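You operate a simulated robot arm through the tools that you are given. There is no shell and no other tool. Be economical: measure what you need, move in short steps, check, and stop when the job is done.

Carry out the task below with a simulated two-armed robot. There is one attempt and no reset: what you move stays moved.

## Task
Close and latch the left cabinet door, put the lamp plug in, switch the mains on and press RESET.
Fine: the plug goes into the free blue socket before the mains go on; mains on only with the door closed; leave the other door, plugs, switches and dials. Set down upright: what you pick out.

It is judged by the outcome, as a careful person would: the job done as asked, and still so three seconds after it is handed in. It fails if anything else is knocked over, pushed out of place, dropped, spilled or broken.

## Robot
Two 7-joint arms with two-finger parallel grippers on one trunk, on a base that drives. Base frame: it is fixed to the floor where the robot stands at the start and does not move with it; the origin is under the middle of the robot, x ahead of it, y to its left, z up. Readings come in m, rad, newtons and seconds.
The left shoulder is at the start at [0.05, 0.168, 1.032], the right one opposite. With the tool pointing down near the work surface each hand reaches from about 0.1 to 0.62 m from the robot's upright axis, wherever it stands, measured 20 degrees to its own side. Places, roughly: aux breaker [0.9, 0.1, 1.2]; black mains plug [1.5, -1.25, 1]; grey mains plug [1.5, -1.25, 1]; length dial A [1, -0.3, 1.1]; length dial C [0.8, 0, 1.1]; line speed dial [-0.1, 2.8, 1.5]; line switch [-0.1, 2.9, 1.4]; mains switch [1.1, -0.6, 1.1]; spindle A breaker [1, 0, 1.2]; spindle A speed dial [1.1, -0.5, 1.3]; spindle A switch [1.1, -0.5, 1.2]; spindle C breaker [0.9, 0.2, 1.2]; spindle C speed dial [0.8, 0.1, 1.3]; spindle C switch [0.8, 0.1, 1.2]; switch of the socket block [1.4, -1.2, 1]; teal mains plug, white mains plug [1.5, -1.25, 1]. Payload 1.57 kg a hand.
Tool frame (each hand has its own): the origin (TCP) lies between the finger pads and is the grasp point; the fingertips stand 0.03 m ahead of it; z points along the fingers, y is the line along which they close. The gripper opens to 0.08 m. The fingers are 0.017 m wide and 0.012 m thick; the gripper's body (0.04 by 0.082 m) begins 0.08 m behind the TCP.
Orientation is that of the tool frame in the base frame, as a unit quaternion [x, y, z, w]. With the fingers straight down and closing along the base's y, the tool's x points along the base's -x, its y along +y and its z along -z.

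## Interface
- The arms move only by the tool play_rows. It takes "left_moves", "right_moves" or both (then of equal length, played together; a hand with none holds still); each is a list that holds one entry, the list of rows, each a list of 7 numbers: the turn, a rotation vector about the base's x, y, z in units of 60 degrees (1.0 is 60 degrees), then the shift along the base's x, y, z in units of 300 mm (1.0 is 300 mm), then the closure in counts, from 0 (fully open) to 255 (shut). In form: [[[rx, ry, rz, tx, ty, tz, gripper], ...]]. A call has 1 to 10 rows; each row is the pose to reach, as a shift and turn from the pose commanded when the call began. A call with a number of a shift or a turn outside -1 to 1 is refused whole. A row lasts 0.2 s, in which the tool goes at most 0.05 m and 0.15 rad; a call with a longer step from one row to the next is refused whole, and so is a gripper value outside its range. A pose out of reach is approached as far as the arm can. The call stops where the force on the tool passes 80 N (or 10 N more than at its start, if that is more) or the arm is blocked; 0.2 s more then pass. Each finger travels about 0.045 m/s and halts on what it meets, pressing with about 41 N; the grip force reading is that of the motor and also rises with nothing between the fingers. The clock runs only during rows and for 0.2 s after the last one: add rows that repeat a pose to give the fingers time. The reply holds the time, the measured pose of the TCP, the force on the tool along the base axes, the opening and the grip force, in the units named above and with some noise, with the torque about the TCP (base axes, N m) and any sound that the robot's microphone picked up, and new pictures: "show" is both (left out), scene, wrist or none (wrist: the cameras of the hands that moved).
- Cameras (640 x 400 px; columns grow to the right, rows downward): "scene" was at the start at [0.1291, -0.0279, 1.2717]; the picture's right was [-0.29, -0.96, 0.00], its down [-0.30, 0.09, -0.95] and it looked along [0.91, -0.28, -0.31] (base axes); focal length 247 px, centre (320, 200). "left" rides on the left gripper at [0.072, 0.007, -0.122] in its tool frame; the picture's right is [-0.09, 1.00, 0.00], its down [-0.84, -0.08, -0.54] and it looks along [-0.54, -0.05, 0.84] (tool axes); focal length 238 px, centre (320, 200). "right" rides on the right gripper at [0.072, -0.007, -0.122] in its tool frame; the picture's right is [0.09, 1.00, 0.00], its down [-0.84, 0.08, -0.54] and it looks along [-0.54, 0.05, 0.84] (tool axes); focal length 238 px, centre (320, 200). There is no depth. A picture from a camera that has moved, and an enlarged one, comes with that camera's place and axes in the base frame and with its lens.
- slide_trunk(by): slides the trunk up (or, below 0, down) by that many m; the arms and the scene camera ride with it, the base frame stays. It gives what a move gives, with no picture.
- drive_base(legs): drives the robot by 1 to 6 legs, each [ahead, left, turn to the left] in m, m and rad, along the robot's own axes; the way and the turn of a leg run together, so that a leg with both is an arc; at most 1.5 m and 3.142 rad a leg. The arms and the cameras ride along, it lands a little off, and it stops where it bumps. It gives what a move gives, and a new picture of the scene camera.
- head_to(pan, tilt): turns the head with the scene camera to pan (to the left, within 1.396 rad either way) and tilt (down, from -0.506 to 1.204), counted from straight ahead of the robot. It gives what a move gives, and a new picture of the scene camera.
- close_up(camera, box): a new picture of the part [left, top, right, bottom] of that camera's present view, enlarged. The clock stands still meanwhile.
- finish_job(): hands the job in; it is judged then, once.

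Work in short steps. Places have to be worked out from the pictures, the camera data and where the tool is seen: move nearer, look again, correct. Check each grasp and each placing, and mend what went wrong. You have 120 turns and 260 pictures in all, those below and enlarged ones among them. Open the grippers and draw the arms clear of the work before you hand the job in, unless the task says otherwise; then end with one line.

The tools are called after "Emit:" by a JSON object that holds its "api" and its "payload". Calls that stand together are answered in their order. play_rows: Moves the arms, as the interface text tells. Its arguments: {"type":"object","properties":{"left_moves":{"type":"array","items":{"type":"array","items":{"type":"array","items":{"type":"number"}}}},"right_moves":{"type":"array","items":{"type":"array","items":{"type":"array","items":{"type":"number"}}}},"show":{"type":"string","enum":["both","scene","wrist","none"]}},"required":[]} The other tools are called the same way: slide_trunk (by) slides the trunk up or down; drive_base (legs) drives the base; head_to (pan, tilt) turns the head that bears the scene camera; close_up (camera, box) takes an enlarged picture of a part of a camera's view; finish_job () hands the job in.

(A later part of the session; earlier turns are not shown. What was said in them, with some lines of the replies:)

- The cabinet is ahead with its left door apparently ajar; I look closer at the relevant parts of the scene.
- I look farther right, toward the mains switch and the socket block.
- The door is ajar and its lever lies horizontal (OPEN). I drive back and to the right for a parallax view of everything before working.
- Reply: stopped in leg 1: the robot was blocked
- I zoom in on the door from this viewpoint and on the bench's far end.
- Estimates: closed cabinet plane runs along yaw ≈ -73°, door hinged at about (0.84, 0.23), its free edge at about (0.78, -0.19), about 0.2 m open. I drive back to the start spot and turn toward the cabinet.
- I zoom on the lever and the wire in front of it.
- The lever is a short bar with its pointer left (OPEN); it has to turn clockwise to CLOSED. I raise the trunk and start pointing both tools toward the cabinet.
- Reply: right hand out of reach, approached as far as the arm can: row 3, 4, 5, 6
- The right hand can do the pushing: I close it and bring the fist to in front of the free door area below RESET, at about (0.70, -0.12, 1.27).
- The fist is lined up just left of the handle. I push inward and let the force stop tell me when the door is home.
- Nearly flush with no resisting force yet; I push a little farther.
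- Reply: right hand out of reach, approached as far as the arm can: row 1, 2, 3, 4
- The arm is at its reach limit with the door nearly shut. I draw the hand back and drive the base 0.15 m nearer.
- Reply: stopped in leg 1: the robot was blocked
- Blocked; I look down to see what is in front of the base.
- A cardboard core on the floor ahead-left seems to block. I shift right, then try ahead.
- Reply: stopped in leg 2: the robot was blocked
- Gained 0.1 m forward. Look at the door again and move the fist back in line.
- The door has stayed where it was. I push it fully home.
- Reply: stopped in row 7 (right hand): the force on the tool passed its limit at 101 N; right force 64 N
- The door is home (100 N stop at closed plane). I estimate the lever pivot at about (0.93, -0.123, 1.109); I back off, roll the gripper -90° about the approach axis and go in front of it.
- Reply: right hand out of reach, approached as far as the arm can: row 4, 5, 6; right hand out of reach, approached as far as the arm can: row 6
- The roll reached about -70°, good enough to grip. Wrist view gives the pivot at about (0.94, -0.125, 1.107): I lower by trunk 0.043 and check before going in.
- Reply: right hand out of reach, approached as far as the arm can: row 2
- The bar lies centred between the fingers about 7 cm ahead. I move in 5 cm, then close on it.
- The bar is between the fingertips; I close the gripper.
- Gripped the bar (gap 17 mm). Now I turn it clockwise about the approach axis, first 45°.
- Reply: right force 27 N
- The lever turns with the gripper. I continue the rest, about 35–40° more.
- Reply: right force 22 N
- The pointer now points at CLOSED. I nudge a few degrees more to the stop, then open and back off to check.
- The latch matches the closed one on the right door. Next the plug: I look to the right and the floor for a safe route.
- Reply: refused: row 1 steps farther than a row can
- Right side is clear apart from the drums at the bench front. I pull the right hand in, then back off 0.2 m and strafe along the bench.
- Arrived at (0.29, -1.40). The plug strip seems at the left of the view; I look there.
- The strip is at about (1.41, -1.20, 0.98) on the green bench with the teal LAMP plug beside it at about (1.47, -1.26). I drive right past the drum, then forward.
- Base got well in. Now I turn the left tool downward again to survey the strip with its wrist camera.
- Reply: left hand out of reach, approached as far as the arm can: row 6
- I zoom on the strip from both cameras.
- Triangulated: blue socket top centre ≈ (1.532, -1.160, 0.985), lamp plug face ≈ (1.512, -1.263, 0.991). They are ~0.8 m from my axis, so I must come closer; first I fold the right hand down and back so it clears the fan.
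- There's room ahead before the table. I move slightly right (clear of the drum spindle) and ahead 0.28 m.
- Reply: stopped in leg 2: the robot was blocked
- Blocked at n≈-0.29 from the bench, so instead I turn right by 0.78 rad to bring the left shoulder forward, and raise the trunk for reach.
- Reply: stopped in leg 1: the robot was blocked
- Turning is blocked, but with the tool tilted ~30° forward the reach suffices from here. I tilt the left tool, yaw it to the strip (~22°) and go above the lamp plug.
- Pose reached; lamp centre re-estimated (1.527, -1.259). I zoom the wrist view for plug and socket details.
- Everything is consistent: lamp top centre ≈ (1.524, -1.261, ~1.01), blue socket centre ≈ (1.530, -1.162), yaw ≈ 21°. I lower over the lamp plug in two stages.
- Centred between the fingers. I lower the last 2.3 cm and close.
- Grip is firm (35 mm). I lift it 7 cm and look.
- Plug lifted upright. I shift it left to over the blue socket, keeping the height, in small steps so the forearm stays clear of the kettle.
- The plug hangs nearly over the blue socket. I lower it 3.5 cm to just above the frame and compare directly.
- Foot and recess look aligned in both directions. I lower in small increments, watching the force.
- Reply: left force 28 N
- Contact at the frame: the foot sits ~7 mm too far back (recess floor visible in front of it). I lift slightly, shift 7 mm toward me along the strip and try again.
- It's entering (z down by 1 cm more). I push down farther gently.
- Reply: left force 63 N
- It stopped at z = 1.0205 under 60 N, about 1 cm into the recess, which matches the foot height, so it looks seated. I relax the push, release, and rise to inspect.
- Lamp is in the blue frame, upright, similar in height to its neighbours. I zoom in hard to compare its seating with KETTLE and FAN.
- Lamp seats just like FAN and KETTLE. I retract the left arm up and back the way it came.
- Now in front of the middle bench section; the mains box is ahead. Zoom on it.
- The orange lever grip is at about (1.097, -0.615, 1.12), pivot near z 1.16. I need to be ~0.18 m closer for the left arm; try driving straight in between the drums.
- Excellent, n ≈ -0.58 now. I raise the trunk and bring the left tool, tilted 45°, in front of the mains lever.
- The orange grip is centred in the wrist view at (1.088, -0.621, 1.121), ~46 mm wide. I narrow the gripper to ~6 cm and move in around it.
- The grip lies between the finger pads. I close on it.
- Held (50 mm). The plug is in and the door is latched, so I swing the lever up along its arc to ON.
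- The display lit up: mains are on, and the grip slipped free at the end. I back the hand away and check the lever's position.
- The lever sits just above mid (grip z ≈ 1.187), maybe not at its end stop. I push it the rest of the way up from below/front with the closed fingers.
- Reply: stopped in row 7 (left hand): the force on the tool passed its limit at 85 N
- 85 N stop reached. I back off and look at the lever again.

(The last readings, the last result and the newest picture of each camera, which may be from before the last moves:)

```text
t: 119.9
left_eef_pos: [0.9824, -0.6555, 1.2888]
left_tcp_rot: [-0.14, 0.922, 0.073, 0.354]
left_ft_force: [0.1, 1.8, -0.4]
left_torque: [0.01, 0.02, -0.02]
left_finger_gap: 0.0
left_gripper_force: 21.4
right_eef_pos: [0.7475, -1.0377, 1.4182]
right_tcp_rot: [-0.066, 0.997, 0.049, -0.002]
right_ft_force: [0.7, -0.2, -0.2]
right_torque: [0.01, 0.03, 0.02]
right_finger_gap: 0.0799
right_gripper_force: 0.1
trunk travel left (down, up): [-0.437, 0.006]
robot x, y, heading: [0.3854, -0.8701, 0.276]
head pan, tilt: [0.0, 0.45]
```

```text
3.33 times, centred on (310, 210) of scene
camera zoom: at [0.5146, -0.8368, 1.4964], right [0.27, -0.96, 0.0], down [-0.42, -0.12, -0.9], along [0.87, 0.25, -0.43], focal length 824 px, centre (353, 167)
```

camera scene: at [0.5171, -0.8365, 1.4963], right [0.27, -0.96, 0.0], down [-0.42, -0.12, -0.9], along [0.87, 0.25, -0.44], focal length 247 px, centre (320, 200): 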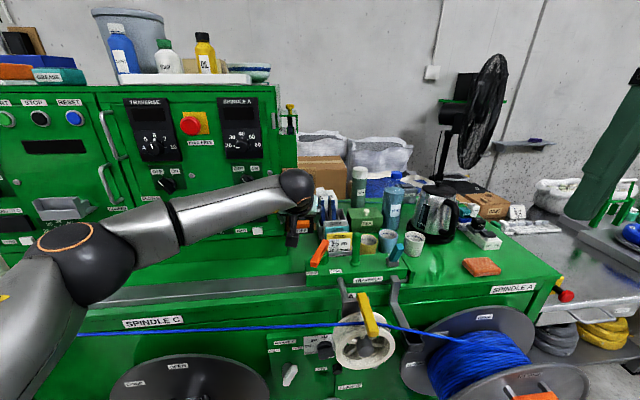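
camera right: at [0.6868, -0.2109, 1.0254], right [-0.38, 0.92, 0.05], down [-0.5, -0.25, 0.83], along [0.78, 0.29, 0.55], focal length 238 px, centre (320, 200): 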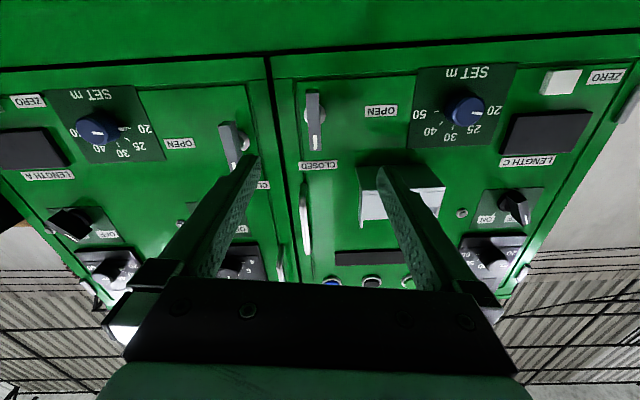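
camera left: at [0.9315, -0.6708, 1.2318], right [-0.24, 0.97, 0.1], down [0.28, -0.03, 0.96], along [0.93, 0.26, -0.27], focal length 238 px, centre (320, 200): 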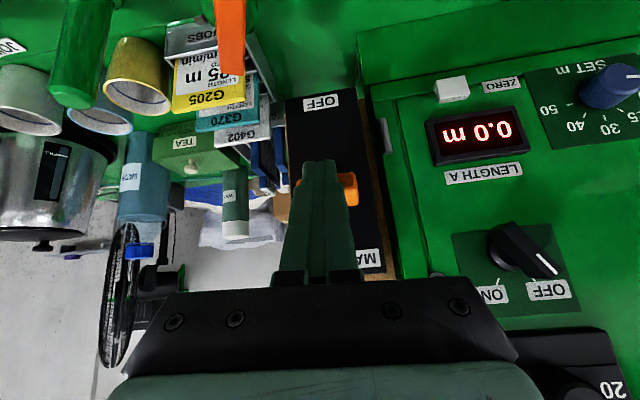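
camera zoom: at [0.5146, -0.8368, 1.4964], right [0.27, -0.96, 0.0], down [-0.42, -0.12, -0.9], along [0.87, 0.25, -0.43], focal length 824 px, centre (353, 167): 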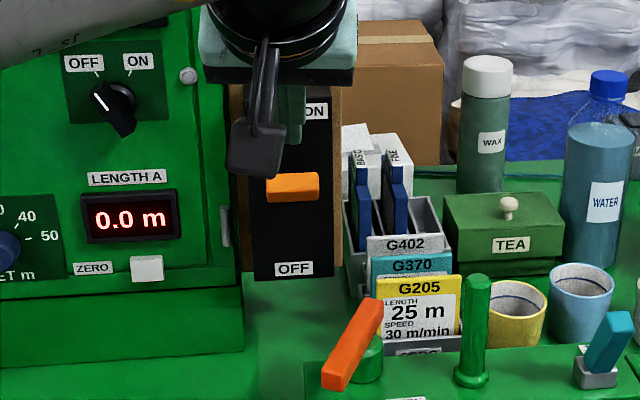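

The lever didn't move under 85 N and its position is symmetric to OFF about the pivot, so it is at its ON stop, and the display is lit. I retract the left arm and drive back to the spot in front of the left door.

Emit:
{"api": "play_rows", "payload": {"left_moves": [[[0, 0, 0, -0.1, -0.01, 0.08, 255], [0, 0, 0, -0.2, -0.02, 0.16, 255], [0, 0, 0, -0.3, -0.03, 0.25, 255], [0, 0, 0, -0.41, -0.04, 0.34, 255], [0, 0, 0, -0.52, -0.06, 0.42, 255], [0, 0, 0, -0.63, -0.08, 0.5, 255]]], "show": "none"}}

Emit:
{"api": "drive_base", "payload": {"legs": [[-0.25, 0.0, 0.0], [0.0, 0.8, 0.01], [0.19, 0.0, 0.0]]}}

Emit:
{"api": "head_to", "payload": {"pan": -0.1, "tilt": 0.25}}

```text
t: 121.3
left_eef_pos: [0.7926, -0.6796, 1.439]
left_tcp_rot: [-0.139, 0.922, 0.074, 0.354]
left_ft_force: [0.0, 0.1, 0.2]
left_torque: [-0.02, -0.01, 0.02]
left_finger_gap: 0.0
left_gripper_force: 21.2
right_eef_pos: [0.7461, -1.0373, 1.4178]
right_tcp_rot: [-0.066, 0.997, 0.05, -0.002]
right_ft_force: [0.1, 1.4, -0.3]
right_torque: [0.0, -0.04, 0.03]
right_finger_gap: 0.0799
right_gripper_force: 0.0
trunk travel left (down, up): [-0.437, 0.006]
robot x, y, heading: [0.3848, -0.8691, 0.279]
head pan, tilt: [0.0, 0.45]
```

```text
t: 131.3
left_eef_pos: [0.5147, 0.0761, 1.4387]
left_tcp_rot: [-0.143, 0.922, 0.074, 0.353]
left_ft_force: [1.4, -0.4, 0.4]
left_torque: [0.04, 0.01, -0.03]
left_finger_gap: 0.0
left_gripper_force: 21.2
right_eef_pos: [0.473, -0.2825, 1.4183]
right_tcp_rot: [-0.071, 0.996, 0.05, -0.002]
right_ft_force: [-0.1, -0.2, 0.1]
right_torque: [-0.03, 0.05, 0.0]
right_finger_gap: 0.0801
right_gripper_force: 0.0
trunk travel left (down, up): [-0.437, 0.006]
robot x, y, heading: [0.11, -0.1192, 0.285]
head pan, tilt: [0.0, 0.45]
camera scene: at [0.2377, -0.0845, 1.4963], right [0.28, -0.96, 0.0], down [-0.42, -0.12, -0.9], along [0.86, 0.26, -0.44], focal length 247 px, centre (320, 200)
```

scene: 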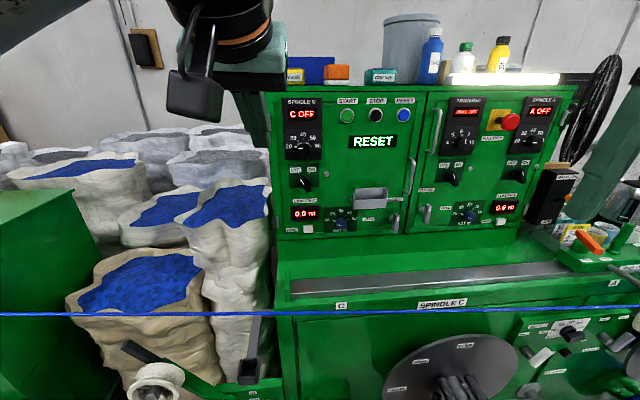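

```text
t: 132.0
left_eef_pos: [0.5146, 0.0754, 1.4387]
left_tcp_rot: [-0.144, 0.921, 0.075, 0.353]
left_ft_force: [0.3, -0.8, 0.1]
left_torque: [-0.02, 0.02, 0.03]
left_finger_gap: 0.0
left_gripper_force: 21.2
right_eef_pos: [0.4723, -0.2832, 1.4166]
right_tcp_rot: [-0.071, 0.996, 0.049, -0.003]
right_ft_force: [-0.5, 0.7, 0.5]
right_torque: [-0.02, 0.06, 0.04]
right_finger_gap: 0.0803
right_gripper_force: 0.0
trunk travel left (down, up): [-0.437, 0.006]
robot x, y, heading: [0.1078, -0.1242, 0.285]
head pan, tilt: [-0.099, 0.25]
camera scene: at [0.2406, -0.0933, 1.515], right [0.19, -0.98, 0.0], down [-0.24, -0.05, -0.97], along [0.95, 0.18, -0.25], focal length 247 px, centre (320, 200)
```

scene: 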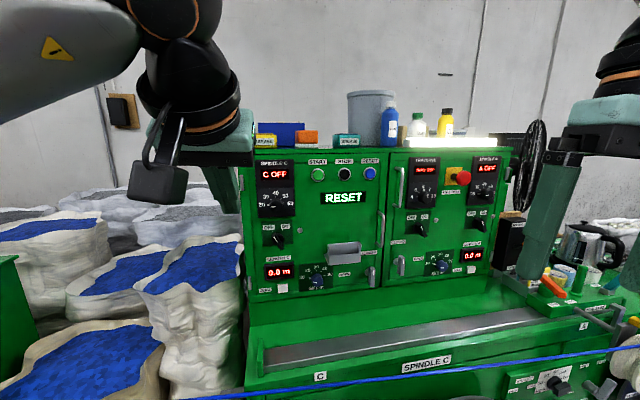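

Power is on and the display asks for RESET. Button at about (0.945, -0.10, 1.415): I point the right fist forward and bring it in front of the button.

Emit:
{"api": "play_rows", "payload": {"right_moves": [[[0.035, -0.12, 0, 0.06, 0.02, 0, 255], [0.07, -0.24, 0, 0.12, 0.04, 0, 255], [0.105, -0.36, 0, 0.18, 0.06, 0, 255], [0.14, -0.48, 0, 0.25, 0.08, 0, 255], [0.175, -0.6, 0, 0.32, 0.1, 0, 255], [0.211, -0.72, 0, 0.4, 0.12, 0, 255]]], "show": "none"}}

Emit:
{"api": "play_rows", "payload": {"right_moves": [[[0.035, -0.12, 0, 0.13, 0.06, 0, 255], [0.07, -0.24, 0, 0.26, 0.12, 0, 255], [0.105, -0.36, 0, 0.39, 0.18, 0, 255], [0.14, -0.48, 0, 0.52, 0.25, 0, 255], [0.175, -0.6, 0, 0.62, 0.31, 0, 255], [0.211, -0.72, 0, 0.72, 0.38, 0, 255], [0.211, -0.72, 0, 0.8, 0.38, 0, 255]]], "show": "both"}}

```text
t: 133.4
left_eef_pos: [0.5137, 0.0767, 1.438]
left_tcp_rot: [-0.143, 0.922, 0.074, 0.353]
left_ft_force: [0.2, 1.3, -0.2]
left_torque: [0.01, -0.01, -0.02]
left_finger_gap: 0.0001
left_gripper_force: 21.8
right_eef_pos: [0.5943, -0.2454, 1.4183]
right_tcp_rot: [-0.084, 0.915, 0.127, 0.373]
right_ft_force: [0.1, 0.5, 0.2]
right_torque: [0.01, -0.01, -0.02]
right_finger_gap: 0.0
right_gripper_force: 21.5
trunk travel left (down, up): [-0.437, 0.006]
robot x, y, heading: [0.1117, -0.1184, 0.288]
head pan, tilt: [-0.099, 0.25]
```

```text
t: 135.0
left_eef_pos: [0.5137, 0.0759, 1.4381]
left_tcp_rot: [-0.143, 0.921, 0.075, 0.354]
left_ft_force: [1.2, -0.1, 0.1]
left_torque: [-0.01, -0.02, 0.04]
left_finger_gap: 0.0002
left_gripper_force: 21.5
right_eef_pos: [0.8322, -0.1317, 1.4153]
right_tcp_rot: [-0.085, 0.696, 0.186, 0.689]
right_ft_force: [0.6, 0.1, -0.2]
right_torque: [-0.01, -0.02, 0.02]
right_finger_gap: 0.0
right_gripper_force: 21.4
trunk travel left (down, up): [-0.437, 0.006]
robot x, y, heading: [0.1107, -0.1221, 0.288]
head pan, tilt: [-0.099, 0.25]
camera scene: at [0.2408, -0.0935, 1.515], right [0.19, -0.98, 0.0], down [-0.24, -0.05, -0.97], along [0.95, 0.18, -0.25], focal length 247 px, centre (320, 200)
camera right: at [0.719, -0.1742, 1.3414], right [-0.37, 0.93, 0.05], down [-0.5, -0.25, 0.83], along [0.78, 0.29, 0.56], focal length 238 px, centre (320, 200)
```

scene: 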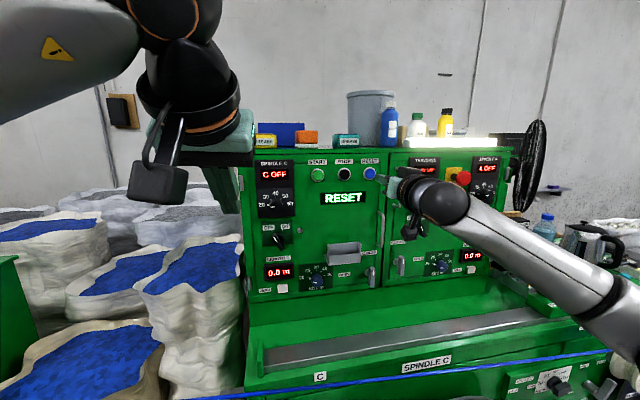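
right: 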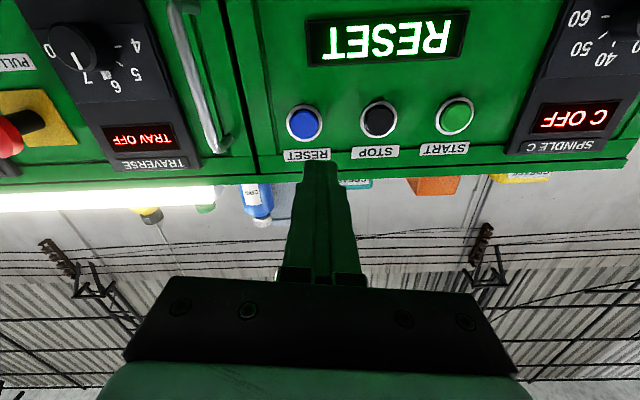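

RESET measured at (0.945, -0.102, 1.41). I press it along the panel normal in small steps, then back away.

Emit:
{"api": "play_rows", "payload": {"right_moves": [[[0, 0, 0, 0.12, 0.015, -0.014, 255], [0, 0, 0, 0.22, 0.043, -0.014, 255], [0, 0, 0, 0.27, 0.06, -0.014, 255], [0, 0, 0, 0.29, 0.067, -0.014, 255]]], "show": "both"}}

```text
t: 136.0
left_eef_pos: [0.5144, 0.0759, 1.4387]
left_tcp_rot: [-0.144, 0.922, 0.074, 0.353]
left_ft_force: [-0.6, -1.1, -0.8]
left_torque: [-0.02, 0.01, -0.02]
left_finger_gap: 0.0
left_gripper_force: 22.0
right_eef_pos: [0.92, -0.1133, 1.414]
right_tcp_rot: [-0.084, 0.696, 0.184, 0.689]
right_ft_force: [0.2, 0.1, -1.0]
right_torque: [-0.02, 0.0, 0.0]
right_finger_gap: 0.0
right_gripper_force: 21.4
trunk travel left (down, up): [-0.437, 0.006]
robot x, y, heading: [0.1104, -0.1215, 0.285]
head pan, tilt: [-0.099, 0.25]
camera scene: at [0.2407, -0.0931, 1.515], right [0.19, -0.98, 0.0], down [-0.24, -0.05, -0.97], along [0.95, 0.18, -0.25], focal length 247 px, centre (320, 200)
camera right: at [0.806, -0.1542, 1.3385], right [-0.37, 0.93, 0.05], down [-0.5, -0.25, 0.83], along [0.78, 0.29, 0.56], focal length 238 px, centre (320, 200)
```

scene: 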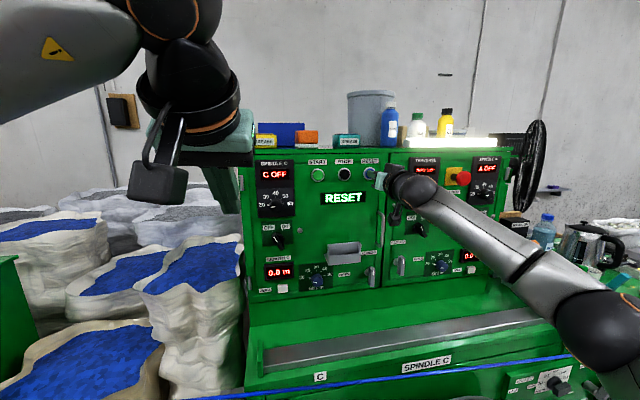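
right: 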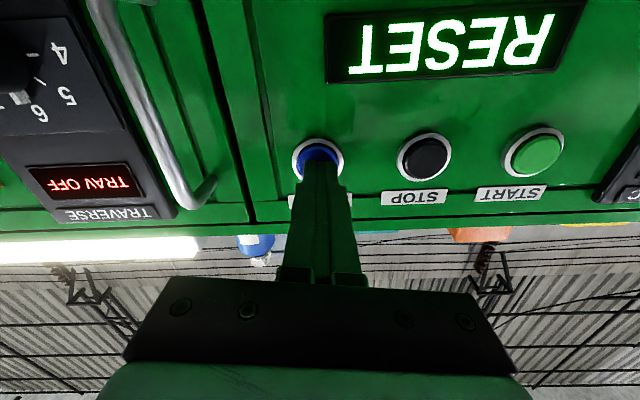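

Aligned right on the button, not yet touching. I keep pressing in small steps.

Emit:
{"api": "play_rows", "payload": {"right_moves": [[[0, 0, 0, 0.015, 0.004, 0, 255], [0, 0, 0, 0.03, 0.008, 0, 255], [0, 0, 0, 0.045, 0.012, 0, 255], [0, 0, 0, 0.06, 0.016, 0, 255]]], "show": "both"}}

```text
t: 137.0
left_eef_pos: [0.5049, 0.072, 1.4408]
left_tcp_rot: [-0.143, 0.92, 0.075, 0.357]
left_ft_force: [0.2, 0.6, -0.2]
left_torque: [0.0, 0.01, 0.0]
left_finger_gap: 0.0
left_gripper_force: 21.7
right_eef_pos: [0.9291, -0.1092, 1.4139]
right_tcp_rot: [-0.086, 0.696, 0.186, 0.688]
right_ft_force: [-60.9, -12.9, -28.0]
right_torque: [-0.43, 1.05, 0.37]
right_finger_gap: 0.0001
right_gripper_force: 20.6
trunk travel left (down, up): [-0.437, 0.006]
robot x, y, heading: [0.109, -0.1211, 0.288]
head pan, tilt: [-0.099, 0.25]
heard: click
camera scene: at [0.2312, -0.0965, 1.5156], right [0.19, -0.98, 0.0], down [-0.24, -0.04, -0.97], along [0.95, 0.18, -0.24], focal length 247 px, centre (320, 200)
camera right: at [0.8155, -0.1509, 1.3394], right [-0.37, 0.93, 0.05], down [-0.5, -0.25, 0.83], along [0.78, 0.29, 0.55], focal length 238 px, centre (320, 200)
```

scene: 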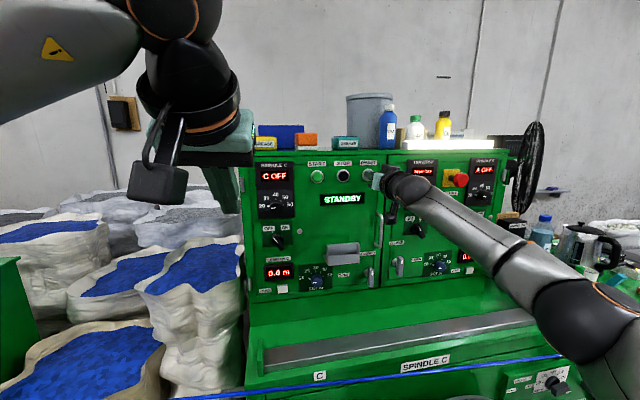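
right: 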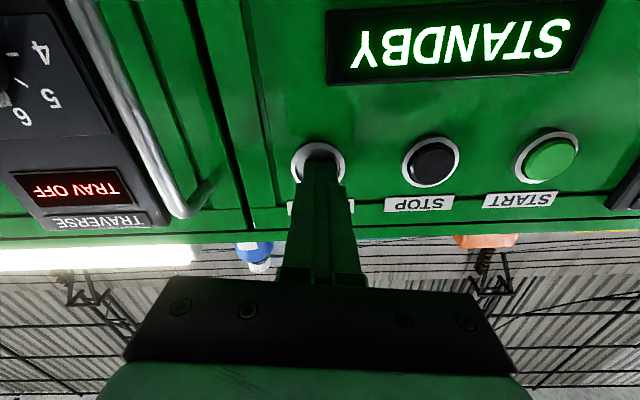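

Click heard, and the display now reads STANDBY. I draw the right hand back and open both grippers.

Emit:
{"api": "play_rows", "payload": {"right_moves": [[[0, 0, 0, -0.08, -0.03, 0, 255], [0, 0, 0, -0.2, -0.07, 0, 255], [0, 0, 0, -0.33, -0.12, 0, 255], [0, 0, 0, -0.46, -0.17, 0, 120], [0, 0, 0, -0.6, -0.22, 0, 0], [0, 0, 0, -0.7, -0.26, 0, 0], [0, 0, 0, -0.7, -0.26, 0, 0]]], "left_moves": [[[0, 0, 0, 0, 0, 0, 255], [0, 0, 0, 0, 0, 0, 200], [0, 0, 0, 0, 0, 0, 100], [0, 0, 0, 0, 0, 0, 0], [0, 0, 0, 0, 0, 0, 0], [0, 0, 0, 0, 0, 0, 0], [0, 0, 0, 0, 0, 0, 0]]], "show": "scene"}}

Emit:
{"api": "close_up", "payload": {"camera": "scene", "box": [230, 120, 540, 310]}}

Emit:
{"api": "head_to", "payload": {"pan": -0.75, "tilt": 0.3}}

```text
t: 138.6
left_eef_pos: [0.5138, 0.0758, 1.4377]
left_tcp_rot: [-0.144, 0.922, 0.074, 0.353]
left_ft_force: [-0.3, -0.5, -0.4]
left_torque: [0.01, 0.01, -0.01]
left_finger_gap: 0.0805
left_gripper_force: 0.1
right_eef_pos: [0.7264, -0.1857, 1.4133]
right_tcp_rot: [-0.084, 0.696, 0.185, 0.688]
right_ft_force: [0.0, -0.7, 0.7]
right_torque: [0.03, 0.0, 0.03]
right_finger_gap: 0.0801
right_gripper_force: 0.0
trunk travel left (down, up): [-0.437, 0.006]
robot x, y, heading: [0.1106, -0.1249, 0.287]
head pan, tilt: [-0.099, 0.25]
camera scene: at [0.2411, -0.093, 1.515], right [0.19, -0.98, 0.0], down [-0.24, -0.05, -0.97], along [0.95, 0.18, -0.25], focal length 247 px, centre (320, 200)
```

scene: 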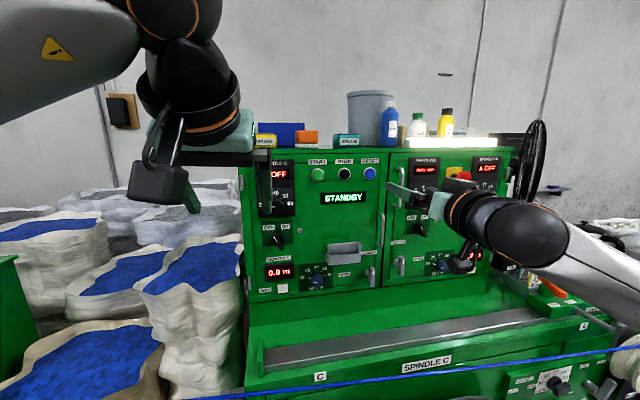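

```text
2.06 times, centred on (385, 215) of scene
camera zoom: at [0.2411, -0.093, 1.515], right [0.19, -0.98, 0.0], down [-0.24, -0.05, -0.97], along [0.95, 0.18, -0.25], focal length 511 px, centre (186, 169)
```

zoom: 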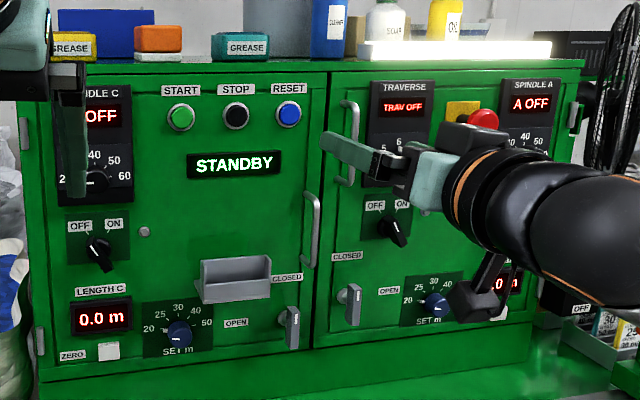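

```text
t: 139.6
left_eef_pos: [0.5146, 0.0771, 1.4387]
left_tcp_rot: [-0.143, 0.921, 0.074, 0.354]
left_ft_force: [-0.6, 0.0, -0.6]
left_torque: [0.02, 0.01, -0.02]
left_finger_gap: 0.08
left_gripper_force: 0.1
right_eef_pos: [0.727, -0.1863, 1.4132]
right_tcp_rot: [-0.084, 0.696, 0.184, 0.689]
right_ft_force: [0.2, -0.2, 0.0]
right_torque: [0.01, 0.0, -0.03]
right_finger_gap: 0.0799
right_gripper_force: 0.1
trunk travel left (down, up): [-0.437, 0.006]
robot x, y, heading: [0.1134, -0.119, 0.29]
head pan, tilt: [-0.75, 0.3]
camera scene: at [0.2326, -0.1524, 1.5103], right [-0.45, -0.9, 0.0], down [-0.26, 0.13, -0.96], along [0.86, -0.43, -0.3], focal length 247 px, centre (320, 200)
```

scene: 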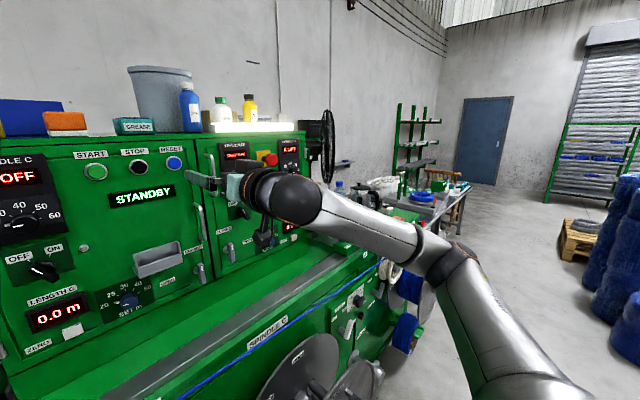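

STANDBY is shown, the lamp is lit, and the door is latched. I back the robot off a little so the arms are clear.

Emit:
{"api": "drive_base", "payload": {"legs": [[-0.15, 0.0, 0.0]]}}

```text
t: 141.0
left_eef_pos: [0.3714, 0.0342, 1.4403]
left_tcp_rot: [-0.144, 0.921, 0.075, 0.354]
left_ft_force: [0.2, 0.3, 0.2]
left_torque: [0.01, 0.01, 0.0]
left_finger_gap: 0.0799
left_gripper_force: 0.1
right_eef_pos: [0.5827, -0.2285, 1.4133]
right_tcp_rot: [-0.085, 0.696, 0.186, 0.689]
right_ft_force: [0.1, 0.4, -0.1]
right_torque: [-0.05, 0.0, -0.01]
right_finger_gap: 0.0799
right_gripper_force: 0.0
trunk travel left (down, up): [-0.437, 0.006]
robot x, y, heading: [-0.0356, -0.163, 0.292]
head pan, tilt: [-0.75, 0.3]
camera scene: at [0.0893, -0.1949, 1.5104], right [-0.45, -0.9, 0.0], down [-0.26, 0.13, -0.96], along [0.86, -0.43, -0.3], focal length 247 px, centre (320, 200)
```

scene: 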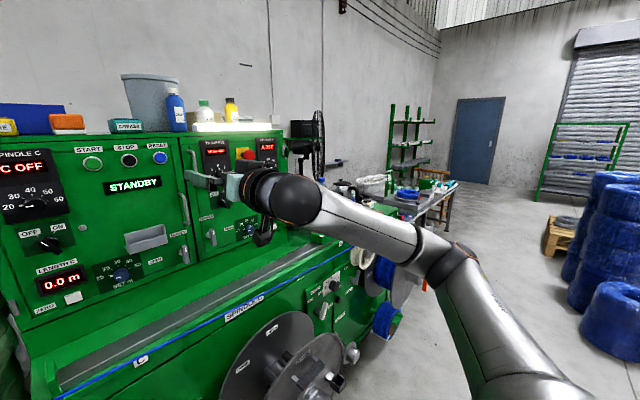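

Everything is in its final state, so I hand the job in.

Emit:
{"api": "finish_job", "payload": {}}

```text
The job is handed in.
```

The left cabinet door is closed and latched, the lamp plug is in the blue socket, the mains are on and RESET is pressed; the display reads STANDBY.
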